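You operate a simulated robot arm through the tools that you are given. There is no shell and no other tool. Be economical: measure what you need, move in short steps, check, and stop when the job is done.

You run a simulated two-armed robot. Do the job below in one go: nothing can be reset, and whatever is moved stays where it is left.

JOB
Hold the felt box steady while you put the cream and the red socks in; put it in the drawer.
Fine: the drawer by the shoe rack, shut again.

The check looks at the end state, three seconds after you hand in, the way a careful person would. Anything else that was tipped, shoved, dropped, spilled or broken makes it a failure.

ROBOT AND FRAMES
Two 7-joint arms with two-finger parallel grippers on one trunk, on a base that drives. Base frame: it is fixed to the floor where the robot stands at the start and does not move with it; the origin is under the middle of the robot, x ahead of it, y to its left, z up. Lengths are in m, angles in degrees, forces in N, time in s.
The left shoulder is at the start at [0.06, 0.143, 0.926], the right one opposite. With the tool pointing down near the work surface each hand reaches from about 0.3 to 0.72 m from the robot's upright axis, wherever it stands, measured 20 degrees to its own side. Places, roughly: drawer by the shoe rack [0.4, -0.2, 0.7]; drawer [0.5, -0.2, 0.7]. Payload 1.57 kg a hand.
The TCP of each hand is the grasp point between the finger pads, 0.03 m short of the fingertips. In the tool frame z runs along the fingers and y along their closing line. The gripper opens to 0.11 m. The fingers are 0.024 m wide and 0.012 m thick; the gripper's body (0.048 by 0.112 m) begins 0.078 m behind the TCP.
Orientation is that of the tool frame in the base frame, as a unit quaternion [x, y, z, w]. With the fingers straight down and closing along the base's y, the tool's x points along the base's -x, its y along +y and its z along -z.

CONTROLS
- The arms move only by the tool servo_tool. It takes "left_deltas", "right_deltas" or both (then of equal length, played together; a hand with none holds still); each is a list of rows, each a list of 7 numbers: the shift along the tool's x, y, z in m, then the turn, a rotation vector about the tool's x, y, z in rad, then the opening in per cent of the stroke, from 0 (shut) to 100 (fully open). In form: [[tx, ty, tz, ax, ay, az, fingers], ...]. A call has 1 to 8 rows; each row shifts and turns the commanded pose from where the row before left it, along the tool's axes as they then stand. Rows are played at 5 a second. More than 0.05 m and 8.6 degrees between two rows, or a gripper value outside its range, and nothing of the call is played. A pose out of reach is approached as far as the arm can. The call stops where the force on the tool passes 90 N (or 10 N more than at its start, if that is more) or the arm is blocked; 0.2 s more then pass. The fingers move at their own pace (about 0.045 m/s each) and stop on an object; they squeeze with about 35 N. The grip force told is the motor's: it shows also when the fingers shut on nothing. Time passes only in rows, and 0.2 s behind the last, so rows that do not move let the fingers close. It gives the time, the measured TCP pose, the force on the tool (base axes), the opening and the grip force at its end, in the units of the frame above (readings bear some noise).
- Cameras (640 x 400 px; columns grow to the right, rows downward): "scene" is now at [0.0295, -0.0197, 1.518]; the picture's right is [-0.31, -0.95, 0.00], its down [-0.83, 0.27, -0.48] and it looks along [0.45, -0.15, -0.88] (base axes); focal length 248 px, centre (320, 200). "left" rides on the left gripper at [-0.036, 0, -0.08] in its tool frame; the picture's right is [0.00, -1.00, 0.00], its down [0.97, 0.00, -0.24] and it looks along [0.24, 0.00, 0.97] (tool axes); focal length 218 px, centre (320, 200). "right" rides on the right gripper at [-0.036, 0, -0.08] in its tool frame; the picture's right is [0.00, -1.00, 0.00], its down [0.97, 0.00, -0.24] and it looks along [0.24, 0.00, 0.97] (tool axes); focal length 218 px, centre (320, 200). There is no depth. A picture from a camera that has moved, and an enlarged one, comes with that camera's place and axes in the base frame and with its lens.
- camera(camera): a new picture of that camera. The clock stands still meanwhile.
- lift_body(by): slides the trunk up (or, below 0, down) by that many m; the arms and the scene camera ride with it, the base frame stays. It gives what a move gives, with no picture.
- steer(legs): drives the robot by 1 to 6 legs, each [ahead, left, turn to the left] in m, m and degrees, along the robot's own axes; the way and the turn of a leg run together, so that a leg with both is an arc; at most 1.5 m and 180 degrees a leg. The arms and the cameras ride along, it lands a little off, and it stops where it bumps. It gives what a move gives.
- aim_head(pan, tilt): turns the head with the scene camera to pan (to the left, within 86 degrees either way) and tilt (down, from -29 to 69), counted from straight ahead of the robot. It gives what a move gives.
- close_up(camera, box): a new picture of the part [left, top, right, bottom] of that camera's present view, enlarged. The clock stands still meanwhile.
- close_job(): hands the job in; it is judged then, once.

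Go step by step. Nothing tells you exact positions but the pictures and the camera data: compare them with the known pose of the tool, close in by small moves and look again before you grip or let go. The budget is 120 turns and 108 pictures, counting those below and the enlarged ones. Unless the task says otherwise, let go and move clear before handing in, and close with one line.

The tools are called after "Request:" by a JSON object that holds its "method" and its "body". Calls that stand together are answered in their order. servo_tool: Moves the arms, as the interface text tells. Its arguments: {"type":"object","properties":{"left_deltas":{"type":"array","items":{"type":"array","items":{"type":"number"}}},"right_deltas":{"type":"array","items":{"type":"array","items":{"type":"number"}}}},"required":[]} The other tools are called the same way: lift_body (by) slides the trunk up or down; steer (legs) drives the base; aim_head (pan, tilt) turns the head that bears the scene camera; camera (camera) takes a picture; close_up (camera, box) takes an enlarged picture of a part of a camera's view; close_job () hands the job in.

At the start:

```text
time_s: 0.0
left_eef_pos: [0.46, -0.0277, 1.1]
left_tcp_rot: [0.0, 1.0, 0.0, 0.0]
left_contact_force: [0.1, -0.3, 0.6]
left_finger_gap: 0.1101
left_grip_force: 0.0
right_eef_pos: [0.3831, -0.3513, 1.1005]
right_tcp_rot: [0.0, 1.0, -0.001, 0.001]
right_contact_force: [0.9, 0.2, -0.6]
right_finger_gap: 0.1097
right_grip_force: 0.1
trunk travel left (down, up): [-0.525, 0.065]
robot x, y, heading: [-0.003, -0.0035, -0.2]
head pan, tilt: [-18.1, 61.4]
```

scene: 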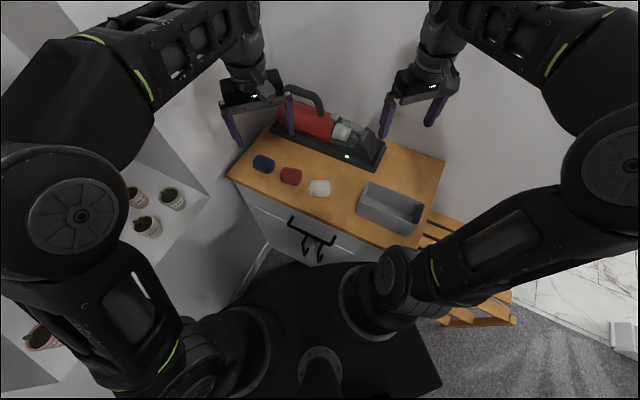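
right: 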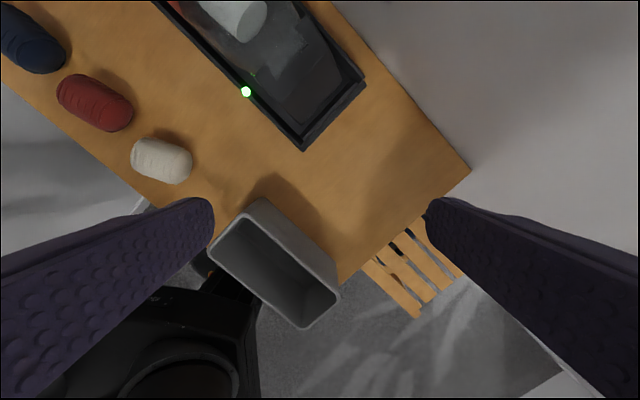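
left: 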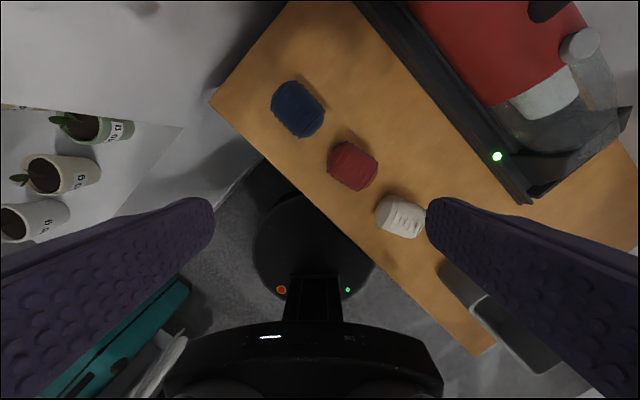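

The chest stands at about 41° to my right, with the socks and felt box on top; I need a better look at the drawer fronts and the box.

Request:
{"method": "close_up", "body": {"camera": "scene", "box": [220, 90, 460, 270]}}

Request:
{"method": "aim_head", "body": {"pan": -41, "tilt": 69}}

Request:
{"method": "camera", "body": {"camera": "scene"}}

```text
2.22 times, centred on (340, 180) of scene
camera zoom: at [0.0295, -0.0197, 1.518], right [-0.31, -0.95, 0.0], down [-0.83, 0.27, -0.48], along [0.45, -0.15, -0.88], focal length 551 px, centre (276, 244)
```

zoom: 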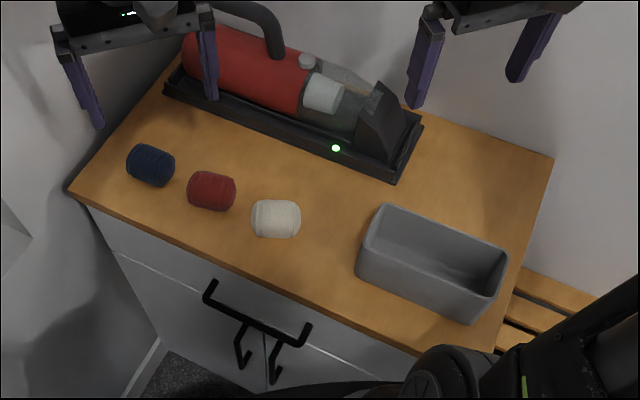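

```text
time_s: 0.9
left_eef_pos: [0.4605, -0.027, 1.1]
left_tcp_rot: [0.0, 1.0, 0.0, 0.0]
left_contact_force: [-0.7, -0.2, -0.6]
left_finger_gap: 0.1098
left_grip_force: 0.1
right_eef_pos: [0.3824, -0.3508, 1.0993]
right_tcp_rot: [-0.001, 1.0, 0.0, 0.0]
right_contact_force: [0.8, 0.4, -0.1]
right_finger_gap: 0.1099
right_grip_force: 0.1
trunk travel left (down, up): [-0.525, 0.065]
robot x, y, heading: [-0.0006, 0.0003, 0.2]
head pan, tilt: [-41.0, 68.8]
```

```text
103 pictures are left
camera scene: at [0.01, -0.0361, 1.5103], right [-0.66, -0.76, 0.0], down [-0.7, 0.61, -0.36], along [0.27, -0.24, -0.93], focal length 248 px, centre (320, 200)
```

scene: 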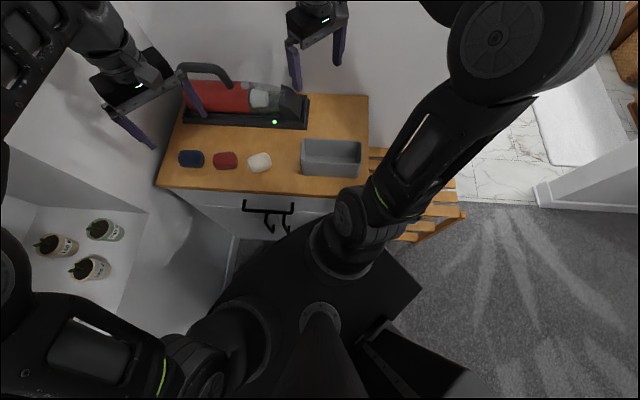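

The drawer is one wide front under the top, with a bar handle. Before driving I'll look at the surroundings.

Request:
{"method": "aim_head", "body": {"pan": 70, "tilt": 40}}

Request:
{"method": "camera", "body": {"camera": "scene"}}

Request:
{"method": "aim_head", "body": {"pan": -86, "tilt": 40}}

Request:
{"method": "camera", "body": {"camera": "scene"}}

```text
time_s: 2.8
left_eef_pos: [0.4604, -0.0257, 1.0992]
left_tcp_rot: [0.001, 1.0, 0.0, 0.0]
left_contact_force: [0.7, -0.1, -0.2]
left_finger_gap: 0.1098
left_grip_force: 0.1
right_eef_pos: [0.3836, -0.3505, 1.1001]
right_tcp_rot: [0.001, 1.0, 0.001, 0.0]
right_contact_force: [0.4, 0.6, 0.1]
right_finger_gap: 0.1099
right_grip_force: 0.1
trunk travel left (down, up): [-0.525, 0.065]
robot x, y, heading: [0.0011, -0.0013, 0.1]
head pan, tilt: [70.0, 40.0]
```

```text
102 pictures are left
camera scene: at [-0.0032, 0.0804, 1.5464], right [0.94, -0.34, 0.0], down [-0.22, -0.6, -0.77], along [0.26, 0.72, -0.64], focal length 248 px, centre (320, 200)
```

scene: 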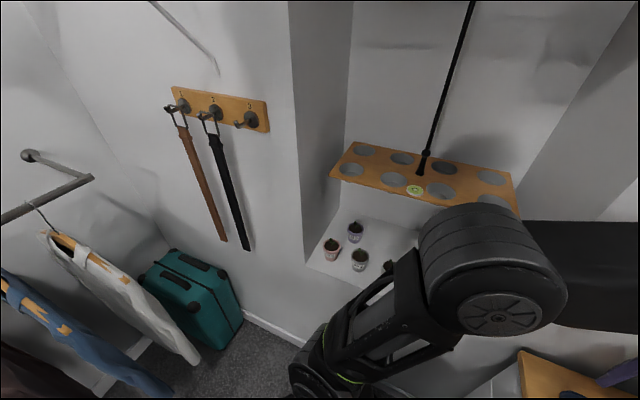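

```text
time_s: 5.2
left_eef_pos: [0.4603, -0.0271, 1.0996]
left_tcp_rot: [0.0, 1.0, 0.0, 0.0]
left_contact_force: [0.5, 0.4, 0.7]
left_finger_gap: 0.1101
left_grip_force: 0.0
right_eef_pos: [0.3827, -0.3511, 1.101]
right_tcp_rot: [0.0, 1.0, 0.0, 0.0]
right_contact_force: [-0.1, 0.1, -0.2]
right_finger_gap: 0.1101
right_grip_force: 0.1
trunk travel left (down, up): [-0.525, 0.065]
robot x, y, heading: [-0.0005, -0.0002, -0.0]
head pan, tilt: [-85.9, 40.0]
```

```text
101 pictures are left
camera scene: at [-0.0262, -0.0843, 1.5464], right [-1.0, -0.07, 0.0], down [-0.05, 0.64, -0.77], along [0.05, -0.76, -0.64], focal length 248 px, centre (320, 200)
```

scene: 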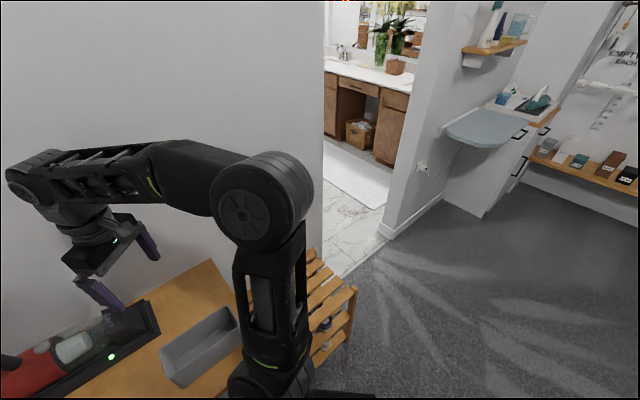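

We're in a closet; the drawer chest with the slatted shoe rack beside it is the target, and there is room behind me. I'll back off along the chest's normal and turn to face it.

Request:
{"method": "steer", "body": {"legs": [[-0.17, 0.15, 0], [0, 0, -41]]}}

Request:
{"method": "aim_head", "body": {"pan": 0, "tilt": 55}}

Request:
{"method": "camera", "body": {"camera": "scene"}}

```text
time_s: 8.8
left_eef_pos: [0.1566, -0.1708, 1.0994]
left_tcp_rot: [0.35, 0.937, 0.0, 0.0]
left_contact_force: [0.2, -0.2, 0.0]
left_finger_gap: 0.1099
left_grip_force: 0.0
right_eef_pos: [-0.1155, -0.3635, 1.1003]
right_tcp_rot: [0.351, 0.936, 0.001, 0.0]
right_contact_force: [0.1, -0.5, -1.2]
right_finger_gap: 0.1099
right_grip_force: 0.1
trunk travel left (down, up): [-0.525, 0.065]
robot x, y, heading: [-0.1747, 0.1505, -41.0]
head pan, tilt: [-85.9, 40.0]
```

```text
time_s: 10.4
left_eef_pos: [0.1577, -0.1702, 1.1012]
left_tcp_rot: [0.35, 0.937, -0.001, 0.0]
left_contact_force: [0.5, -0.6, 0.0]
left_finger_gap: 0.1098
left_grip_force: 0.0
right_eef_pos: [-0.1158, -0.3633, 1.1008]
right_tcp_rot: [0.351, 0.937, 0.0, 0.0]
right_contact_force: [-0.7, 0.0, -0.5]
right_finger_gap: 0.1098
right_grip_force: 0.1
trunk travel left (down, up): [-0.525, 0.065]
robot x, y, heading: [-0.1737, 0.1544, -40.9]
head pan, tilt: [0.0, 55.0]
```

```text
100 pictures are left
camera scene: at [-0.1444, 0.1248, 1.5257], right [-0.66, -0.75, 0.0], down [-0.62, 0.54, -0.57], along [0.43, -0.38, -0.82], focal length 248 px, centre (320, 200)
```

scene: 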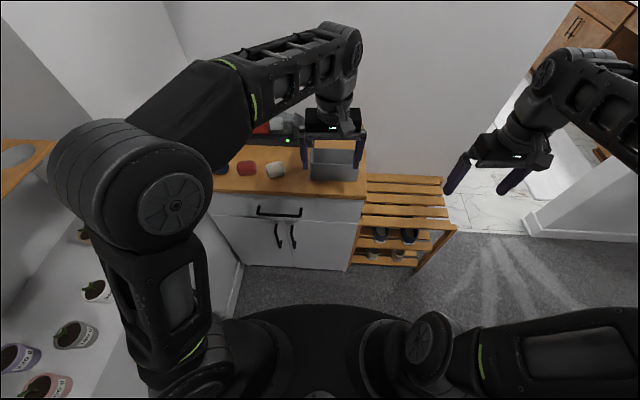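

Facing the chest now: drawer with bar handle at the top, socks on the left of the top, box at its right end. I'll bring the left hand over the socks and the right one near the box, to look from the wrists.

Request:
{"method": "servo_tool", "body": {"left_deltas": [[-0.02, 0.0325, 0, 0, 0, 0, 100], [-0.02, 0.0325, 0, 0, 0, 0, 100], [-0.02, 0.0325, 0, 0, 0, 0, 100], [-0.02, 0.0325, 0, 0, 0, 0, 100], [-0.02, 0.0325, 0, 0, 0, 0, 100], [-0.02, 0.0325, 0, 0, 0, 0, 100], [-0.02, 0.0325, 0, 0, 0, 0, 100]], "right_deltas": [[-0.017, 0.0415, 0, 0, 0, 0, 100], [-0.017, 0.0415, 0, 0, 0, 0, 100], [-0.017, 0.0415, 0, 0, 0, 0, 100], [-0.017, 0.0415, 0, 0, 0, 0, 100], [-0.017, 0.0415, 0, 0, 0, 0, 100], [-0.017, 0.0415, 0, 0, 0, 0, 100], [-0.017, 0.0415, 0, 0, 0, 0, 100]]}}

Request:
{"method": "camera", "body": {"camera": "left"}}

Request:
{"method": "camera", "body": {"camera": "right"}}

Request:
{"method": "camera", "body": {"camera": "scene"}}

```text
time_s: 12.0
left_eef_pos: [0.2464, -0.1416, 1.0984]
left_tcp_rot: [0.345, 0.938, -0.001, 0.006]
left_contact_force: [33.7, 11.7, -1.5]
left_finger_gap: 0.0835
left_grip_force: 0.2
left hand out of reach, approached as far as the arm can: row 1, 2, 4, 5, 6, 7
right_eef_pos: [0.1628, -0.2219, 1.099]
right_tcp_rot: [0.352, 0.936, -0.004, -0.003]
right_contact_force: [-33.3, -11.6, 1.4]
right_finger_gap: 0.0833
right_grip_force: 0.1
trunk travel left (down, up): [-0.525, 0.065]
robot x, y, heading: [-0.1764, 0.1501, -41.0]
head pan, tilt: [0.0, 55.0]
```

```text
99 pictures are left
camera left: at [0.2722, -0.1643, 1.1791], right [-0.65, -0.76, 0.0], down [-0.74, 0.63, 0.23], along [-0.17, 0.15, -0.97], focal length 218 px, centre (320, 200)
```

left: 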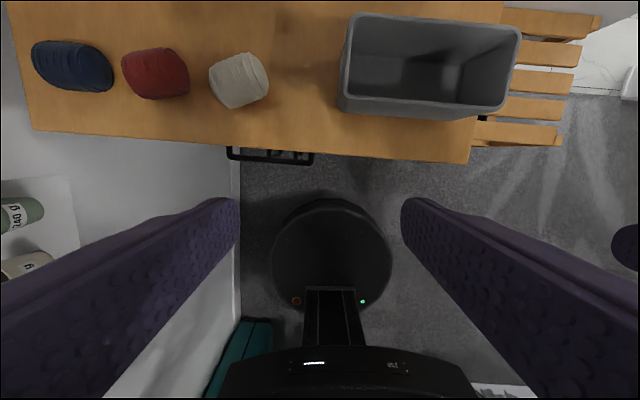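

```text
98 pictures are left
camera right: at [0.1897, -0.2451, 1.1789], right [-0.66, -0.75, 0.01], down [-0.73, 0.64, 0.24], along [-0.19, 0.16, -0.97], focal length 218 px, centre (320, 200)
```

right: 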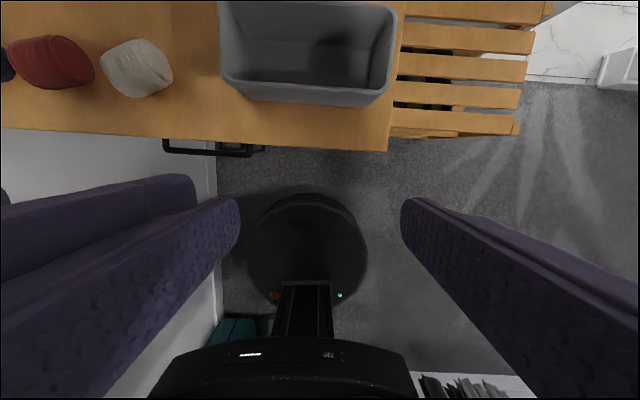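

```text
97 pictures are left
camera scene: at [-0.1426, 0.1263, 1.5257], right [-0.66, -0.75, 0.0], down [-0.62, 0.54, -0.57], along [0.43, -0.38, -0.82], focal length 248 px, centre (320, 200)
```

scene: 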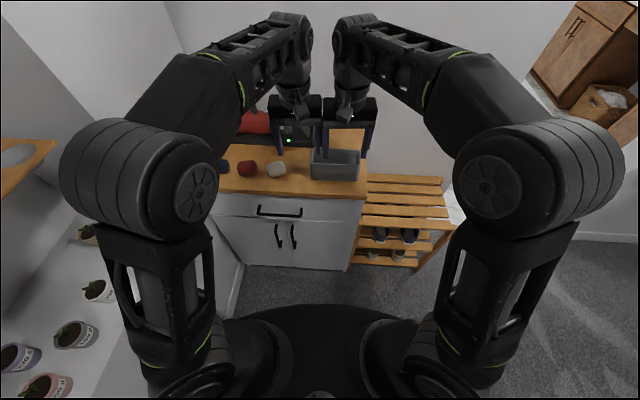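

The hands met in the middle because the left one couldn't reach that far at this height. I'll part them, then lower the left.

Request:
{"method": "servo_tool", "body": {"right_deltas": [[0, -0.03, 0, 0, 0, 0, 100], [0, -0.03, 0, 0, 0, 0, 100]]}}

Request:
{"method": "servo_tool", "body": {"left_deltas": [[0, 0, 0.03, 0, 0, 0, 100], [0, 0, 0.03, 0, 0, 0, 100], [0, 0, 0.03, 0, 0, 0, 100]]}}

Request:
{"method": "camera", "body": {"camera": "left"}}

Request:
{"method": "close_up", "body": {"camera": "right", "box": [120, 0, 440, 200]}}

```text
time_s: 12.6
left_eef_pos: [0.2373, -0.147, 1.0991]
left_tcp_rot: [0.352, 0.936, -0.003, 0.003]
left_contact_force: [0.4, 0.2, 0.2]
left_finger_gap: 0.1098
left_grip_force: 0.2
right_eef_pos: [0.1261, -0.2666, 1.0979]
right_tcp_rot: [0.349, 0.937, 0.0, 0.002]
right_contact_force: [-0.2, -0.4, 0.1]
right_finger_gap: 0.1101
right_grip_force: 0.0
trunk travel left (down, up): [-0.525, 0.065]
robot x, y, heading: [-0.1679, 0.1534, -40.8]
head pan, tilt: [0.0, 55.0]
```

```text
time_s: 13.4
left_eef_pos: [0.2394, -0.1456, 1.0056]
left_tcp_rot: [0.351, 0.936, 0.0, 0.001]
left_contact_force: [0.4, -0.5, 0.8]
left_finger_gap: 0.11
left_grip_force: 0.0
right_eef_pos: [0.1268, -0.2682, 1.0981]
right_tcp_rot: [0.351, 0.936, 0.0, 0.0]
right_contact_force: [0.2, -0.2, -0.8]
right_finger_gap: 0.1102
right_grip_force: 0.0
trunk travel left (down, up): [-0.525, 0.065]
robot x, y, heading: [-0.1709, 0.1491, -41.1]
head pan, tilt: [0.0, 55.0]
```

```text
96 pictures are left
camera left: at [0.2662, -0.17, 1.0858], right [-0.66, -0.75, 0.0], down [-0.73, 0.64, 0.24], along [-0.18, 0.16, -0.97], focal length 218 px, centre (320, 200)
```

left: 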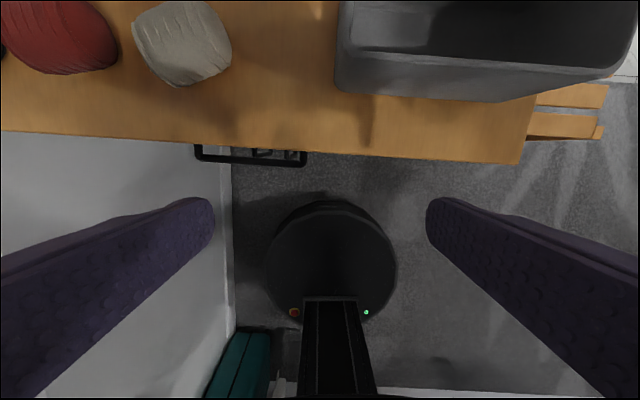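

```text
2.00 times, centred on (280, 100) of right
camera zoom: at [0.1529, -0.2913, 1.1785], right [-0.66, -0.75, 0.0], down [-0.73, 0.64, 0.24], along [-0.18, 0.16, -0.97], focal length 436 px, centre (400, 400)
```

zoom: 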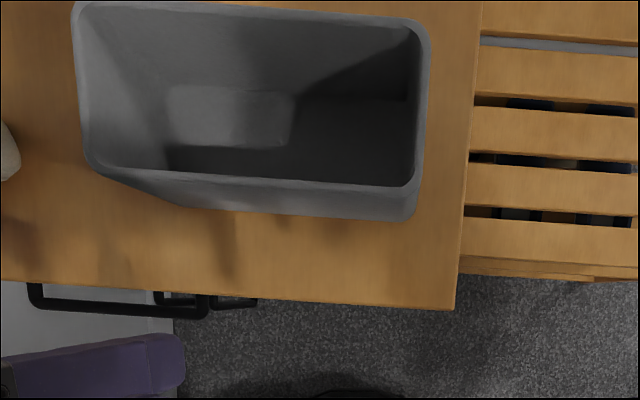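

The box is about 0.16 × 0.075 m with its rim at z ≈ 0.944, and the socks lie to its left; the chest is turned about 3.6° more than I am. I'll square up and move 8 cm nearer.

Request:
{"method": "steer", "body": {"legs": [[0.07, 0.05, 0], [0, 0, -3.5]]}}

Request:
{"method": "camera", "body": {"camera": "left"}}

Request:
{"method": "camera", "body": {"camera": "right"}}

Request:
{"method": "camera", "body": {"camera": "scene"}}

```text
time_s: 14.9
left_eef_pos: [0.3072, -0.179, 1.0062]
left_tcp_rot: [0.38, 0.925, 0.0, 0.0]
left_contact_force: [0.5, -0.8, 0.7]
left_finger_gap: 0.1098
left_grip_force: 0.0
right_eef_pos: [0.186, -0.2941, 1.0979]
right_tcp_rot: [0.378, 0.926, -0.001, 0.001]
right_contact_force: [0.4, 0.1, 0.3]
right_finger_gap: 0.1102
right_grip_force: 0.0
trunk travel left (down, up): [-0.525, 0.065]
robot x, y, heading: [-0.0872, 0.1423, -44.4]
head pan, tilt: [0.0, 55.0]
```

```text
94 pictures are left
camera left: at [0.3319, -0.205, 1.086], right [-0.7, -0.71, 0.0], down [-0.69, 0.68, 0.24], along [-0.17, 0.17, -0.97], focal length 218 px, centre (320, 200)
```

left: 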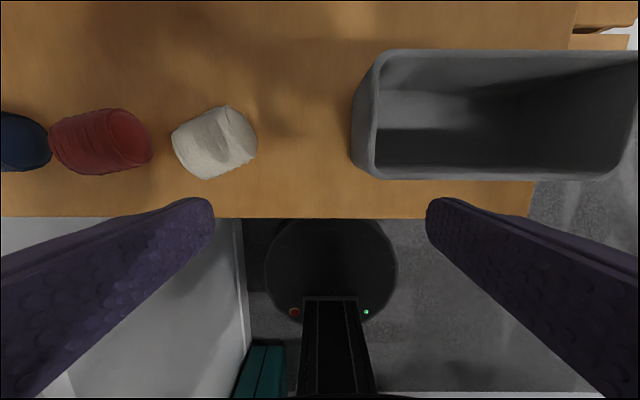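

```text
93 pictures are left
camera right: at [0.2112, -0.3193, 1.1784], right [-0.7, -0.71, 0.0], down [-0.69, 0.68, 0.24], along [-0.17, 0.17, -0.97], focal length 218 px, centre (320, 200)
```

right: 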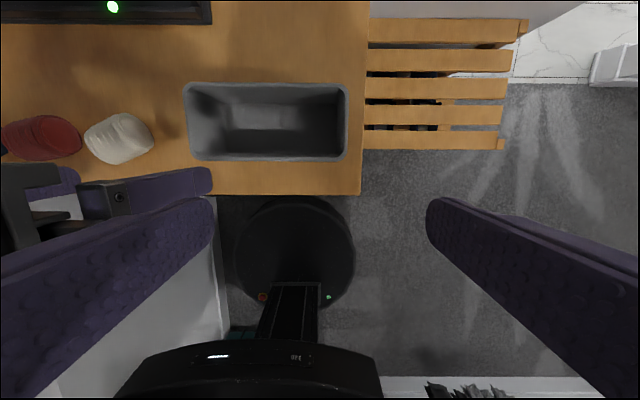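

```text
92 pictures are left
camera scene: at [-0.0598, 0.1139, 1.5257], right [-0.7, -0.71, 0.0], down [-0.58, 0.57, -0.57], along [0.41, -0.4, -0.82], focal length 248 px, centre (320, 200)
```

scene: 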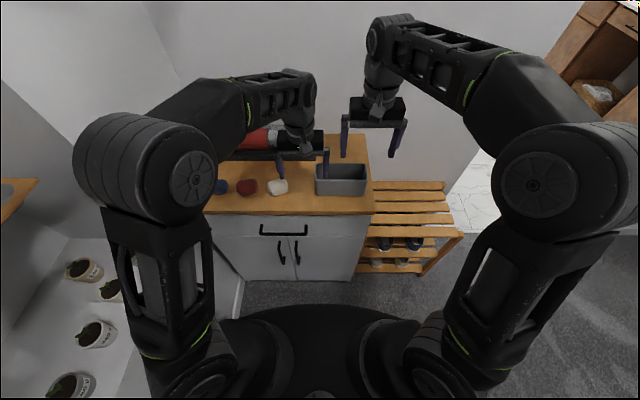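

Squared up. Box rim is at fwd 0.523–0.596, left −0.147…0.014 from me; the cream sock lies at (0.545, 0.141) and the red one at (0.545, 0.242). I'll hover the left hand over the cream sock to see its size and turn.

Request:
{"method": "servo_tool", "body": {"left_deltas": [[0, 0.047, 0, 0, 0, 0, 100], [0, 0.047, 0, 0, 0, 0, 100], [0, 0, 0, 0, 0, 0, 100]]}}

Request:
{"method": "close_up", "body": {"camera": "left", "box": [160, 50, 480, 250]}}

Request:
{"method": "camera", "body": {"camera": "left"}}

```text
time_s: 15.7
left_eef_pos: [0.3722, -0.1125, 1.009]
left_tcp_rot: [0.38, 0.925, 0.0, -0.001]
left_contact_force: [0.0, -0.3, -0.6]
left_finger_gap: 0.1098
left_grip_force: 0.0
right_eef_pos: [0.1848, -0.2951, 1.0984]
right_tcp_rot: [0.379, 0.925, 0.0, -0.001]
right_contact_force: [0.1, -0.3, 0.2]
right_finger_gap: 0.1098
right_grip_force: 0.2
trunk travel left (down, up): [-0.525, 0.065]
robot x, y, heading: [-0.0892, 0.1431, -44.5]
head pan, tilt: [0.0, 55.0]
```

```text
2.00 times, centred on (320, 150) of left
camera zoom: at [0.3973, -0.1382, 1.0887], right [-0.7, -0.71, 0.0], down [-0.69, 0.68, 0.24], along [-0.17, 0.17, -0.97], focal length 436 px, centre (320, 300)
```

zoom: 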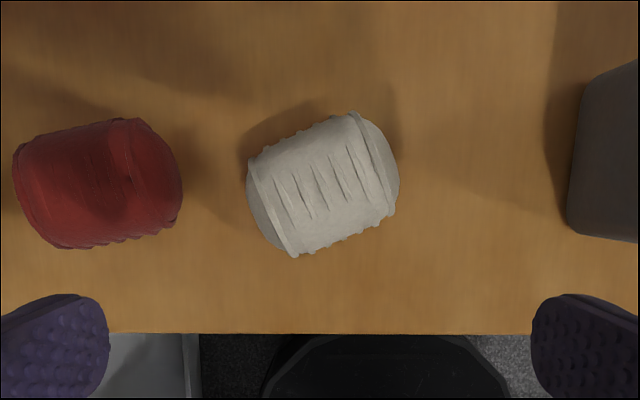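

```text
90 pictures are left
camera left: at [0.3973, -0.1382, 1.0887], right [-0.7, -0.71, 0.0], down [-0.69, 0.68, 0.24], along [-0.17, 0.17, -0.97], focal length 218 px, centre (320, 200)
```

left: 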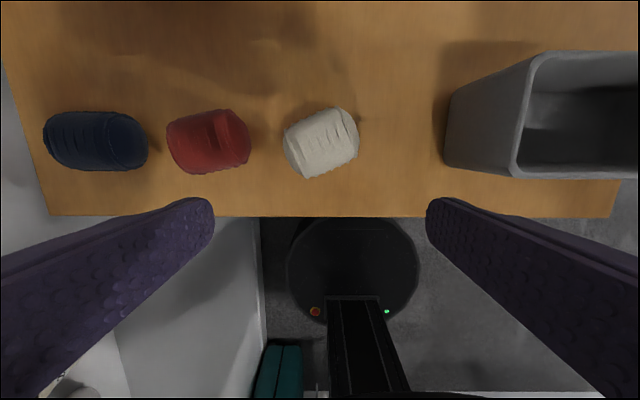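

The socks are rolls about 0.065 × 0.048 m, so both fit end to end. I'll turn the right hand 90° so it can straddle the box across its width at the right end, leaning away to leave room for the left hand.

Request:
{"method": "servo_tool", "body": {"right_deltas": [[0, 0, 0, 0, 0, 0.1428, 100], [0, 0, 0, 0, 0, 0.1428, 100], [0, 0, 0, 0, 0, 0.1428, 100], [0, 0, 0, 0, 0, 0.1428, 100], [0, 0, 0, 0, 0, 0.1428, 100], [0, 0, 0, 0, 0, 0.1428, 100], [0, 0, 0, 0, 0, 0.1428, 100], [0, 0, 0, 0, 0, 0.1428, 100]]}}

Request:
{"method": "servo_tool", "body": {"right_deltas": [[0, 0, 0, 0, 0, 0.1428, 100], [0, 0, 0, 0, 0, 0.1428, 100], [0, 0, 0, 0, 0, 0.1428, 100], [0, 0, 0, 0, 0.13, 0, 100], [0, 0, 0, 0, 0.13, 0, 100], [0, 0, 0, 0, 0.13, 0, 100], [0, 0, 0, 0, 0.13, 0, 100]]}}

Request:
{"method": "camera", "body": {"camera": "right"}}

Request:
{"method": "camera", "body": {"camera": "scene"}}

```text
time_s: 17.5
left_eef_pos: [0.373, -0.1135, 1.0079]
left_tcp_rot: [0.379, 0.925, 0.0, 0.0]
left_contact_force: [0.4, 0.3, 0.5]
left_finger_gap: 0.11
left_grip_force: 0.1
right_eef_pos: [0.1861, -0.2943, 1.0973]
right_tcp_rot: [0.819, 0.573, 0.0, 0.001]
right_contact_force: [0.4, 0.4, 0.5]
right_finger_gap: 0.1101
right_grip_force: 0.1
trunk travel left (down, up): [-0.525, 0.065]
robot x, y, heading: [-0.0868, 0.1444, -44.7]
head pan, tilt: [0.0, 55.0]
```

```text
time_s: 19.1
left_eef_pos: [0.372, -0.112, 1.0084]
left_tcp_rot: [0.379, 0.925, 0.0, 0.0]
left_contact_force: [0.7, 1.3, 0.4]
left_finger_gap: 0.1099
left_grip_force: 0.0
right_eef_pos: [0.1868, -0.2924, 1.0977]
right_tcp_rot: [0.891, 0.373, 0.237, -0.1]
right_contact_force: [0.5, -0.6, 0.4]
right_finger_gap: 0.1098
right_grip_force: 0.2
trunk travel left (down, up): [-0.525, 0.065]
robot x, y, heading: [-0.0825, 0.1422, -44.5]
head pan, tilt: [0.0, 55.0]
```

```text
89 pictures are left
camera right: at [0.1356, -0.3442, 1.1508], right [-0.71, 0.7, 0.0], down [0.51, 0.51, 0.69], along [0.49, 0.49, -0.72], focal length 218 px, centre (320, 200)
```

right: 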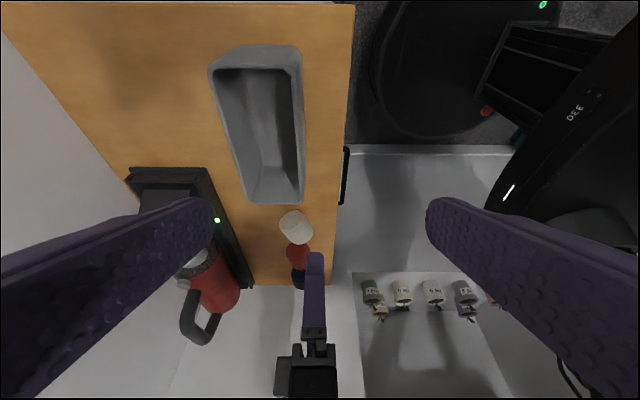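

```text
88 pictures are left
camera scene: at [-0.06, 0.114, 1.5257], right [-0.7, -0.71, 0.0], down [-0.58, 0.57, -0.57], along [0.41, -0.4, -0.82], focal length 248 px, centre (320, 200)
```

scene: 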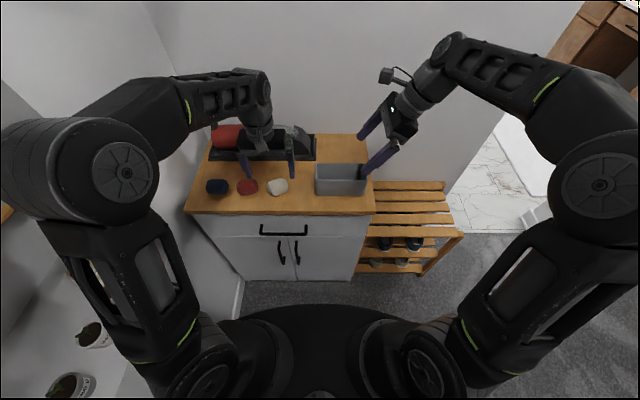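

The right hand leans well. I'll centre it across the box and come down most of the way.

Request:
{"method": "servo_tool", "body": {"right_deltas": [[0, 0.03, 0, 0, 0, 0, 100], [0, 0.029, 0, 0, 0, 0, 100], [-0.0225, 0, 0.037, 0, 0, 0, 100], [-0.0225, 0, 0.037, 0, 0, 0, 100], [-0.0225, 0, 0.037, 0, 0, 0, 100]]}}

Request:
{"method": "camera", "body": {"camera": "right"}}

Request:
{"method": "close_up", "body": {"camera": "scene", "box": [240, 100, 440, 225]}}

```text
time_s: 20.3
left_eef_pos: [0.3734, -0.1128, 1.0078]
left_tcp_rot: [0.379, 0.925, 0.0, 0.0]
left_contact_force: [-0.2, 0.2, -0.1]
left_finger_gap: 0.11
left_grip_force: 0.1
right_eef_pos: [0.2237, -0.3394, 0.9672]
right_tcp_rot: [0.891, 0.374, 0.237, -0.1]
right_contact_force: [0.4, 0.2, -0.1]
right_finger_gap: 0.1099
right_grip_force: 0.1
trunk travel left (down, up): [-0.525, 0.065]
robot x, y, heading: [-0.0865, 0.1416, -44.6]
head pan, tilt: [0.0, 55.0]
```

```text
87 pictures are left
camera right: at [0.1742, -0.3896, 1.0188], right [-0.71, 0.7, 0.0], down [0.51, 0.52, 0.69], along [0.48, 0.49, -0.72], focal length 218 px, centre (320, 200)
```

right: 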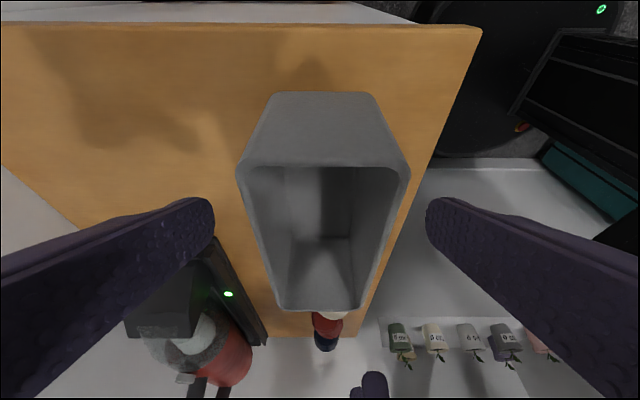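

```text
3.20 times, centred on (340, 162) of scene
camera zoom: at [-0.0597, 0.1138, 1.5257], right [-0.7, -0.71, 0.0], down [-0.58, 0.57, -0.57], along [0.41, -0.4, -0.82], focal length 793 px, centre (256, 320)
```

zoom: 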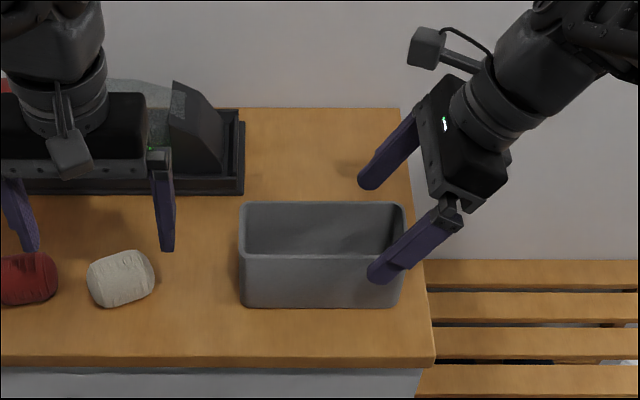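

Centred on the box. Lower 4 cm and close.

Request:
{"method": "servo_tool", "body": {"right_deltas": [[-0.0199, 0, 0.0347, 0, 0, 0, 100], [0, 0, 0, 0, 0, 0, 60], [0, 0, 0, 0, 0, 0, 0], [0, 0, 0, 0, 0, 0, 0], [0, 0, 0, 0, 0, 0, 0], [0, 0, 0, 0, 0, 0, 0]]}}

Request:
{"method": "close_up", "body": {"camera": "scene", "box": [240, 100, 440, 225]}}

```text
time_s: 21.7
left_eef_pos: [0.3732, -0.1134, 1.0089]
left_tcp_rot: [0.379, 0.925, 0.0, 0.0]
left_contact_force: [0.4, 0.4, -0.4]
left_finger_gap: 0.11
left_grip_force: 0.2
right_eef_pos: [0.2234, -0.3355, 0.9283]
right_tcp_rot: [0.892, 0.373, 0.237, -0.098]
right_contact_force: [1.0, -0.8, -1.5]
right_finger_gap: 0.0754
right_grip_force: 35.0
trunk travel left (down, up): [-0.525, 0.065]
robot x, y, heading: [-0.0855, 0.1427, -44.6]
head pan, tilt: [0.0, 55.0]
```

```text
3.20 times, centred on (340, 162) of scene
camera zoom: at [-0.0598, 0.1143, 1.5257], right [-0.7, -0.71, 0.0], down [-0.58, 0.57, -0.57], along [0.41, -0.4, -0.82], focal length 793 px, centre (256, 320)
```

zoom: 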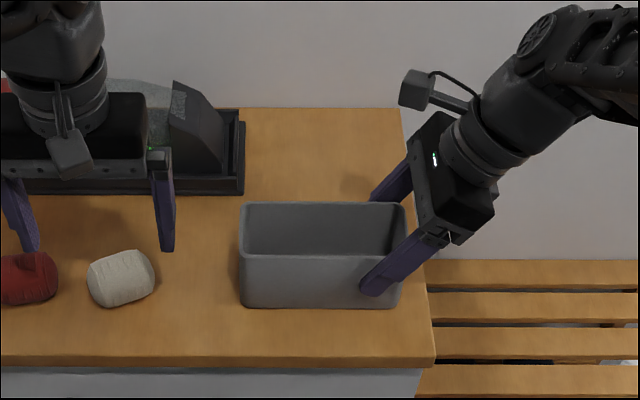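

The box is held across its right end. Now the left hand: centre over the cream sock, turn −24° to align with its length, and come down.

Request:
{"method": "servo_tool", "body": {"left_deltas": [[-0.037, -0.002, 0, 0, 0, 0, 100], [0, 0, 0.02, 0, 0, -0.14, 100], [0, 0, 0.02, 0, 0, -0.14, 100], [0, 0, 0.02, 0, 0, -0.14, 100]]}}

Request:
{"method": "camera", "body": {"camera": "left"}}

Request:
{"method": "close_up", "body": {"camera": "scene", "box": [200, 100, 400, 225]}}

```text
time_s: 22.7
left_eef_pos: [0.3978, -0.1385, 0.949]
left_tcp_rot: [0.177, 0.984, 0.0, 0.0]
left_contact_force: [0.2, 0.2, 0.6]
left_finger_gap: 0.1101
left_grip_force: 0.1
right_eef_pos: [0.224, -0.3365, 0.9277]
right_tcp_rot: [0.891, 0.374, 0.237, -0.1]
right_contact_force: [-0.4, -0.2, 0.0]
right_finger_gap: 0.075
right_grip_force: 35.4
trunk travel left (down, up): [-0.525, 0.065]
robot x, y, heading: [-0.0891, 0.1425, -44.7]
head pan, tilt: [0.0, 55.0]
```

```text
84 pictures are left
camera left: at [0.4309, -0.1518, 1.0277], right [-0.35, -0.94, 0.0], down [-0.91, 0.34, 0.24], along [-0.23, 0.08, -0.97], focal length 218 px, centre (320, 200)
```

left: 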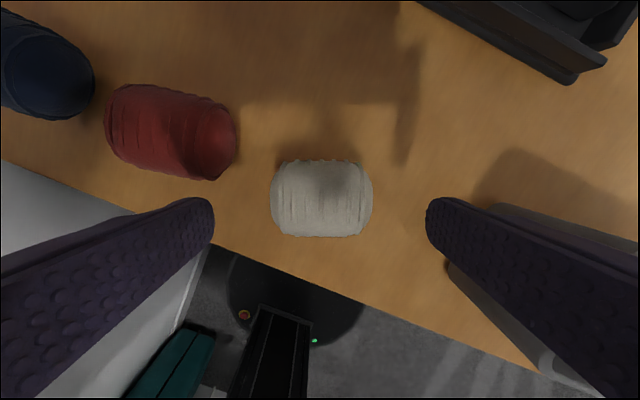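

```text
3.20 times, centred on (300, 162) of scene
camera zoom: at [-0.0598, 0.1143, 1.5257], right [-0.7, -0.71, 0.0], down [-0.58, 0.57, -0.57], along [0.41, -0.4, -0.82], focal length 793 px, centre (384, 320)
```

zoom: 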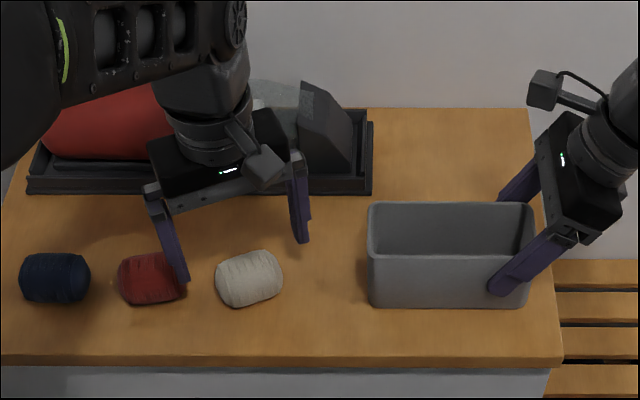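

Well aligned. I narrow the fingers a little to clear the red sock, descend and grip.

Request:
{"method": "servo_tool", "body": {"left_deltas": [[0, 0, 0, 0, 0, 0, 80], [0, 0, 0.02, 0, 0, 0, 80], [0, 0, 0.02, 0, 0, 0, 80], [0, 0, 0.012, 0, 0, 0, 80], [0, 0, 0, 0, 0, 0, 0], [0, 0, 0, 0, 0, 0, 0], [0, 0, 0, 0, 0, 0, 0], [0, 0, 0, 0, 0, 0, 0]]}}

Request:
{"method": "servo_tool", "body": {"left_deltas": [[0, 0, -0.03, 0, 0, 0, 0], [0, 0, -0.04, 0, 0, 0, 0], [0, 0, -0.04, 0, 0, 0, 0]]}}

Request:
{"method": "camera", "body": {"camera": "left"}}

Request:
{"method": "close_up", "body": {"camera": "scene", "box": [200, 100, 400, 225]}}

```text
time_s: 24.5
left_eef_pos: [0.3972, -0.139, 0.8962]
left_tcp_rot: [0.178, 0.984, 0.0, 0.0]
left_contact_force: [0.0, 0.1, -0.1]
left_finger_gap: 0.0668
left_grip_force: 34.5
right_eef_pos: [0.2246, -0.3363, 0.9261]
right_tcp_rot: [0.891, 0.373, 0.238, -0.099]
right_contact_force: [0.0, -0.2, 0.5]
right_finger_gap: 0.075
right_grip_force: 35.1
trunk travel left (down, up): [-0.525, 0.065]
robot x, y, heading: [-0.088, 0.1439, -44.7]
head pan, tilt: [0.0, 55.0]
```

```text
time_s: 25.3
left_eef_pos: [0.3951, -0.1378, 1.0036]
left_tcp_rot: [0.178, 0.984, 0.0, 0.001]
left_contact_force: [0.2, 0.2, 0.0]
left_finger_gap: 0.0
left_grip_force: 21.5
right_eef_pos: [0.2239, -0.3353, 0.9277]
right_tcp_rot: [0.891, 0.374, 0.237, -0.1]
right_contact_force: [0.3, -0.2, -0.2]
right_finger_gap: 0.075
right_grip_force: 34.6
trunk travel left (down, up): [-0.525, 0.065]
robot x, y, heading: [-0.0884, 0.144, -44.7]
head pan, tilt: [0.0, 55.0]
```

```text
82 pictures are left
camera left: at [0.4295, -0.1505, 1.0836], right [-0.35, -0.94, 0.0], down [-0.91, 0.34, 0.24], along [-0.22, 0.08, -0.97], focal length 218 px, centre (320, 200)
```

left: 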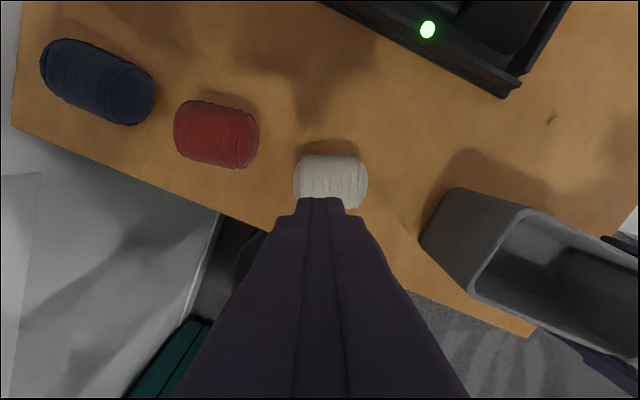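

```text
3.20 times, centred on (300, 162) of scene
camera zoom: at [-0.0601, 0.1146, 1.5257], right [-0.7, -0.71, 0.0], down [-0.58, 0.57, -0.57], along [0.41, -0.4, -0.82], focal length 793 px, centre (384, 320)
```

zoom: 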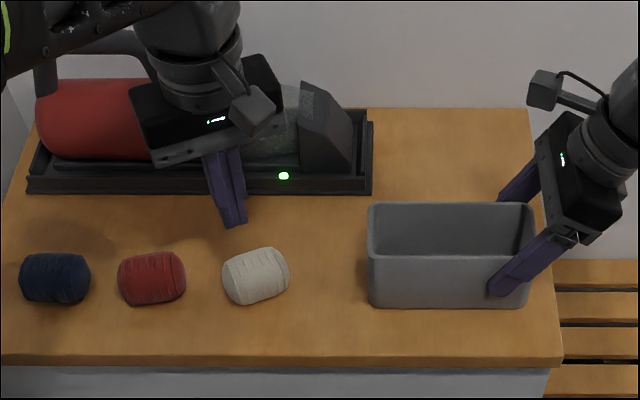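

The grip on the domed ends slipped and the sock stayed on the table. I'll turn the left hand a further −90° and take the roll across its waist instead.

Request:
{"method": "servo_tool", "body": {"left_deltas": [[0, 0, 0, 0, 0, -0.1428, 80], [0, 0, 0, 0, 0, -0.1428, 80], [0, 0, 0, 0, 0, -0.1428, 80], [0, 0, 0, 0, 0, -0.1428, 80], [0, 0, 0, 0, 0, -0.1428, 80], [0, 0, 0, 0, 0, -0.1428, 80], [0, 0, 0, 0, 0, -0.1428, 80], [0, 0, 0, 0, 0, -0.1428, 80]]}}

Request:
{"method": "servo_tool", "body": {"left_deltas": [[0, 0, 0, 0, 0, -0.1428, 80], [0, 0, 0, 0, 0, -0.1428, 80], [0, 0, 0, 0, 0, -0.1428, 80]]}}

Request:
{"method": "camera", "body": {"camera": "left"}}

```text
time_s: 27.1
left_eef_pos: [0.3978, -0.1402, 1.0051]
left_tcp_rot: [-0.384, 0.923, 0.0, 0.0]
left_contact_force: [0.4, 0.1, 0.5]
left_finger_gap: 0.0879
left_grip_force: 0.0
right_eef_pos: [0.2247, -0.3363, 0.9285]
right_tcp_rot: [0.891, 0.375, 0.237, -0.1]
right_contact_force: [-0.4, -0.2, 0.5]
right_finger_gap: 0.075
right_grip_force: 35.0
trunk travel left (down, up): [-0.525, 0.065]
robot x, y, heading: [-0.0862, 0.1432, -44.7]
head pan, tilt: [0.0, 55.0]
```

```text
time_s: 27.9
left_eef_pos: [0.3989, -0.1399, 1.0038]
left_tcp_rot: [-0.571, 0.821, 0.0, 0.0]
left_contact_force: [0.1, -0.3, -0.4]
left_finger_gap: 0.088
left_grip_force: 0.0
right_eef_pos: [0.2242, -0.3369, 0.9273]
right_tcp_rot: [0.891, 0.374, 0.237, -0.1]
right_contact_force: [0.3, -0.2, 0.4]
right_finger_gap: 0.0751
right_grip_force: 35.3
trunk travel left (down, up): [-0.525, 0.065]
robot x, y, heading: [-0.086, 0.1428, -44.6]
head pan, tilt: [0.0, 55.0]
```

```text
80 pictures are left
camera left: at [0.4101, -0.1064, 1.0842], right [0.94, -0.35, 0.0], down [-0.34, -0.91, 0.24], along [-0.08, -0.23, -0.97], focal length 218 px, centre (320, 200)
```

left: 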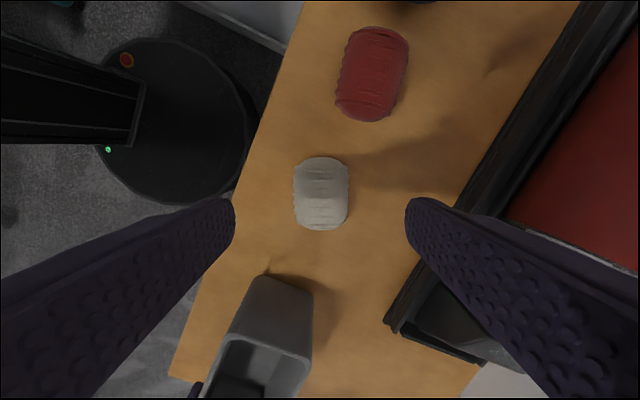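

The sock sits straight between the fingers. Down and grip.

Request:
{"method": "servo_tool", "body": {"left_deltas": [[0.006, 0, 0.03, 0, 0, 0, 80], [0, 0, 0.04, 0, 0, 0, 80], [0, 0, 0.041, 0, 0, 0, 80], [0, 0, 0, 0, 0, 0, 0], [0, 0, 0, 0, 0, 0, 0], [0, 0, 0, 0, 0, 0, 0], [0, 0, 0, 0, 0, 0, 0]]}}

Request:
{"method": "servo_tool", "body": {"left_deltas": [[0, 0, -0.01, 0, 0, 0, 0], [0, 0, -0.02, 0, 0, 0, 0], [0, 0, -0.04, 0, 0, 0, 0], [0, 0, -0.04, 0, 0, 0, 0]]}}

Request:
{"method": "close_up", "body": {"camera": "scene", "box": [200, 100, 400, 225]}}

Request:
{"method": "camera", "body": {"camera": "left"}}

```text
time_s: 29.5
left_eef_pos: [0.3966, -0.1456, 0.8947]
left_tcp_rot: [-0.57, 0.822, -0.001, 0.0]
left_contact_force: [-0.8, 1.1, 0.1]
left_finger_gap: 0.049
left_grip_force: 28.4
right_eef_pos: [0.2249, -0.3356, 0.9273]
right_tcp_rot: [0.891, 0.374, 0.237, -0.099]
right_contact_force: [0.2, 0.7, 0.2]
right_finger_gap: 0.0753
right_grip_force: 35.1
trunk travel left (down, up): [-0.525, 0.065]
robot x, y, heading: [-0.0878, 0.1466, -44.3]
head pan, tilt: [0.0, 55.0]
```

```text
time_s: 30.5
left_eef_pos: [0.3946, -0.1413, 1.0089]
left_tcp_rot: [-0.57, 0.822, 0.0, 0.0]
left_contact_force: [0.3, 0.4, 0.4]
left_finger_gap: 0.0487
left_grip_force: 35.6
right_eef_pos: [0.2237, -0.3371, 0.9277]
right_tcp_rot: [0.891, 0.374, 0.237, -0.1]
right_contact_force: [0.1, -0.2, 0.6]
right_finger_gap: 0.0753
right_grip_force: 35.3
trunk travel left (down, up): [-0.525, 0.065]
robot x, y, heading: [-0.0905, 0.1465, -44.6]
head pan, tilt: [0.0, 55.0]
```

```text
3.20 times, centred on (300, 162) of scene
camera zoom: at [-0.06, 0.1147, 1.5257], right [-0.7, -0.71, 0.0], down [-0.58, 0.57, -0.57], along [0.41, -0.4, -0.82], focal length 793 px, centre (384, 320)
```

zoom: 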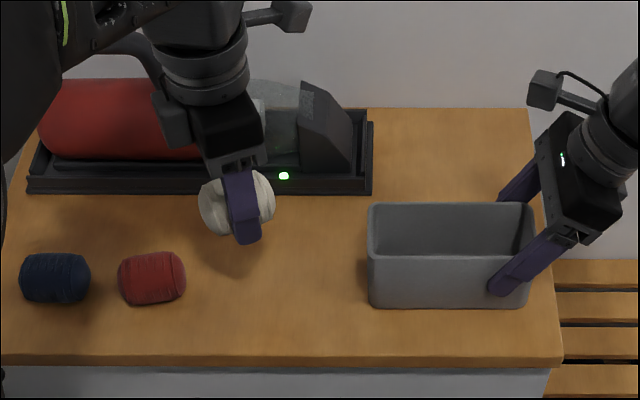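

```text
78 pictures are left
camera left: at [0.4064, -0.1083, 1.0876], right [0.94, -0.35, 0.0], down [-0.34, -0.91, 0.24], along [-0.08, -0.23, -0.97], focal length 218 px, centre (320, 200)
```

left: 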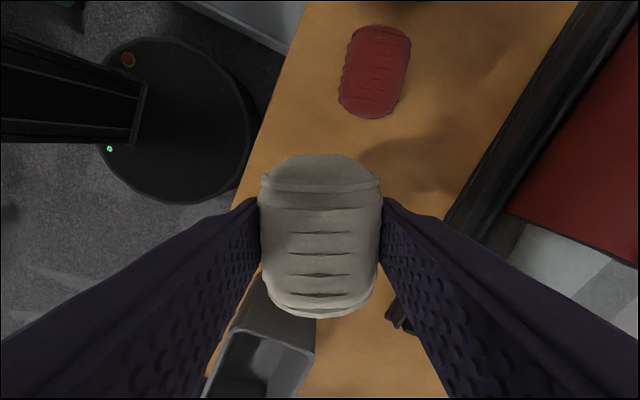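

The cream sock is held. I carry it over the left half of the box and line it up with the box's length.

Request:
{"method": "servo_tool", "body": {"left_deltas": [[0.0388, 0.0131, 0, 0, 0, 0, 0], [0.0388, 0.0131, 0, 0, 0, 0, 0], [0.0388, 0.0131, 0, 0, 0, 0.14, 0], [0, 0, 0, 0, 0, 0.14, 0], [0, 0, 0, 0, 0, 0.14, 0]]}}

Request:
{"method": "camera", "body": {"camera": "left"}}

Request:
{"method": "close_up", "body": {"camera": "scene", "box": [240, 100, 440, 225]}}

```text
time_s: 31.7
left_eef_pos: [0.3195, -0.2394, 1.0054]
left_tcp_rot: [-0.385, 0.923, 0.0, 0.0]
left_contact_force: [-0.2, -0.9, -0.8]
left_finger_gap: 0.0487
left_grip_force: 35.8
right_eef_pos: [0.2243, -0.3369, 0.9279]
right_tcp_rot: [0.891, 0.373, 0.237, -0.099]
right_contact_force: [-0.1, 0.1, 0.2]
right_finger_gap: 0.0751
right_grip_force: 35.7
trunk travel left (down, up): [-0.525, 0.065]
robot x, y, heading: [-0.0925, 0.1443, -44.5]
head pan, tilt: [0.0, 55.0]
```

```text
77 pictures are left
camera left: at [0.3442, -0.2145, 1.0855], right [0.71, -0.7, 0.0], down [-0.68, -0.69, 0.24], along [-0.17, -0.17, -0.97], focal length 218 px, centre (320, 200)
```

left: 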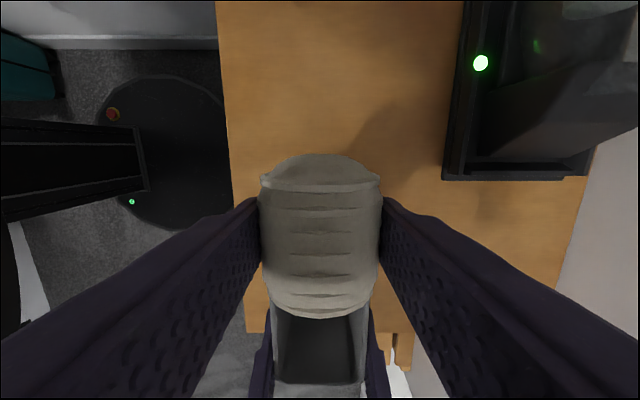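

```text
3.20 times, centred on (340, 162) of scene
camera zoom: at [-0.0598, 0.1142, 1.5257], right [-0.7, -0.71, 0.0], down [-0.58, 0.57, -0.57], along [0.41, -0.4, -0.82], focal length 793 px, centre (256, 320)
```

zoom: 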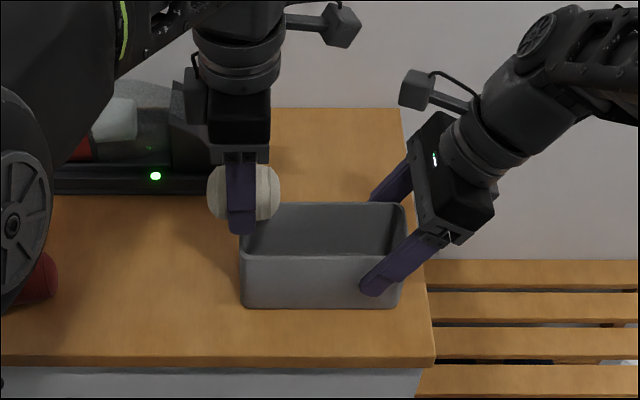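

The sock is lined up with the box and needs 4 cm more to the right; then lower to just above the rim.

Request:
{"method": "servo_tool", "body": {"left_deltas": [[0.042, 0, 0, 0, 0, 0, 0], [0, 0, 0.026, 0, 0, 0, 0], [0, 0, 0, 0, 0, 0, 0]]}}

Request:
{"method": "camera", "body": {"camera": "left"}}

Request:
{"method": "close_up", "body": {"camera": "scene", "box": [280, 130, 400, 205]}}

Request:
{"method": "camera", "body": {"camera": "right"}}

```text
time_s: 32.5
left_eef_pos: [0.2898, -0.2698, 0.9779]
left_tcp_rot: [-0.386, 0.922, -0.001, 0.0]
left_contact_force: [-1.0, 0.6, 0.5]
left_finger_gap: 0.0489
left_grip_force: 34.9
right_eef_pos: [0.2241, -0.3363, 0.9276]
right_tcp_rot: [0.891, 0.373, 0.237, -0.099]
right_contact_force: [-1.1, -0.3, 0.3]
right_finger_gap: 0.075
right_grip_force: 34.9
trunk travel left (down, up): [-0.525, 0.065]
robot x, y, heading: [-0.0891, 0.1398, -44.4]
head pan, tilt: [0.0, 55.0]
```

```text
75 pictures are left
camera left: at [0.3147, -0.2441, 1.0585], right [0.71, -0.7, 0.0], down [-0.68, -0.69, 0.24], along [-0.17, -0.17, -0.97], focal length 218 px, centre (320, 200)
```

left: 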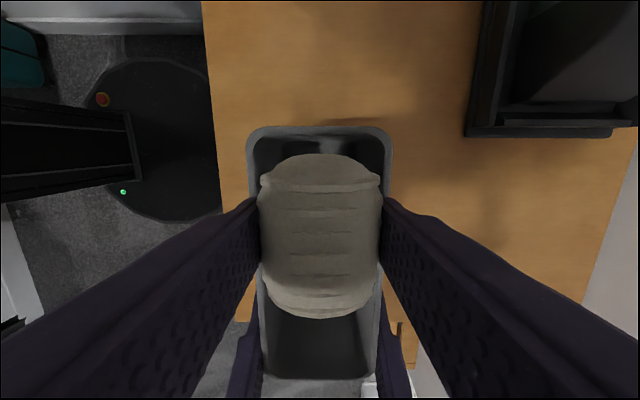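

```text
5.33 times, centred on (340, 168) of scene
camera zoom: at [-0.06, 0.1142, 1.5257], right [-0.7, -0.71, 0.0], down [-0.58, 0.57, -0.57], along [0.41, -0.4, -0.82], focal length 1322 px, centre (213, 373)
```

zoom: 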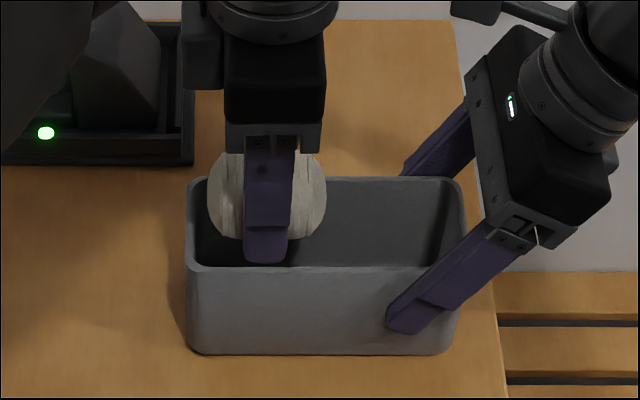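

```text
73 pictures are left
camera right: at [0.1737, -0.3871, 0.9795], right [-0.71, 0.7, 0.0], down [0.51, 0.52, 0.69], along [0.48, 0.49, -0.72], focal length 218 px, centre (320, 200)
```

right: 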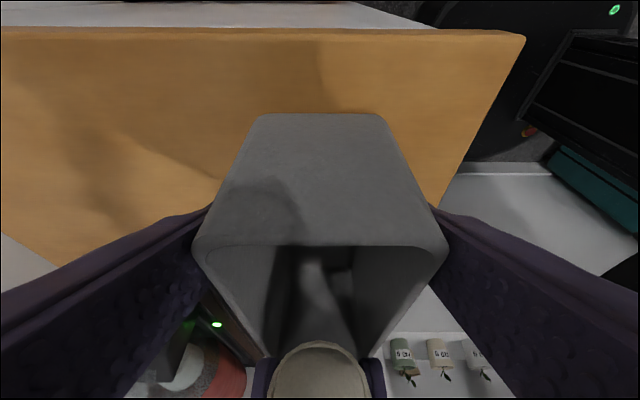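

Centred over the opening. Release the cream sock into the box.

Request:
{"method": "servo_tool", "body": {"left_deltas": [[0, 0, 0, 0, 0, 0, 70], [0, 0, 0, 0, 0, 0, 70], [0, 0, 0, 0, 0, 0, 70], [0, 0, -0.03, 0, 0, 0, 70], [-0.04, 0, 0, 0, 0, 0, 70]]}}

Request:
{"method": "camera", "body": {"camera": "left"}}

Request:
{"method": "close_up", "body": {"camera": "scene", "box": [240, 100, 440, 225]}}

```text
time_s: 33.7
left_eef_pos: [0.3207, -0.2377, 1.0087]
left_tcp_rot: [-0.386, 0.922, 0.0, 0.0]
left_contact_force: [0.6, 0.7, 0.2]
left_finger_gap: 0.0772
left_grip_force: 0.1
right_eef_pos: [0.2244, -0.3356, 0.9273]
right_tcp_rot: [0.891, 0.374, 0.237, -0.1]
right_contact_force: [0.0, 1.2, -0.5]
right_finger_gap: 0.0749
right_grip_force: 35.0
trunk travel left (down, up): [-0.525, 0.065]
robot x, y, heading: [-0.0897, 0.1412, -44.5]
head pan, tilt: [0.0, 55.0]
```

```text
72 pictures are left
camera left: at [0.3446, -0.2119, 1.0886], right [0.71, -0.7, 0.0], down [-0.68, -0.69, 0.24], along [-0.17, -0.17, -0.97], focal length 218 px, centre (320, 200)
```

left: 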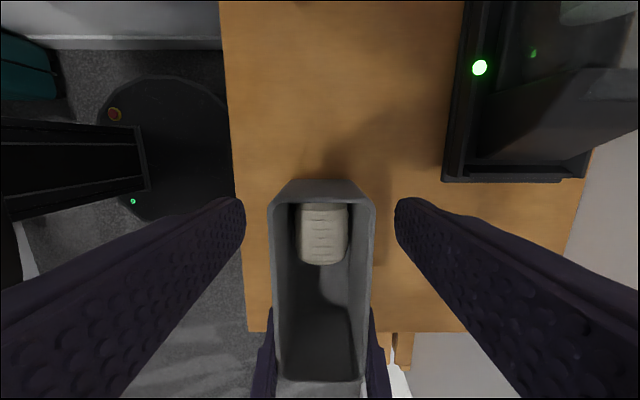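

```text
3.20 times, centred on (340, 162) of scene
camera zoom: at [-0.0588, 0.1151, 1.5257], right [-0.7, -0.71, 0.0], down [-0.58, 0.57, -0.57], along [0.41, -0.4, -0.82], focal length 793 px, centre (256, 320)
```

zoom: 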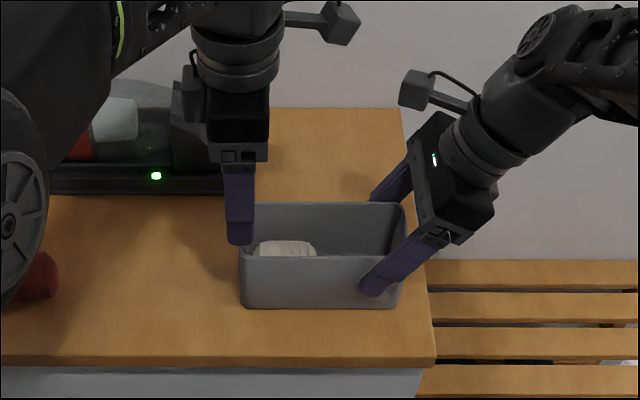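

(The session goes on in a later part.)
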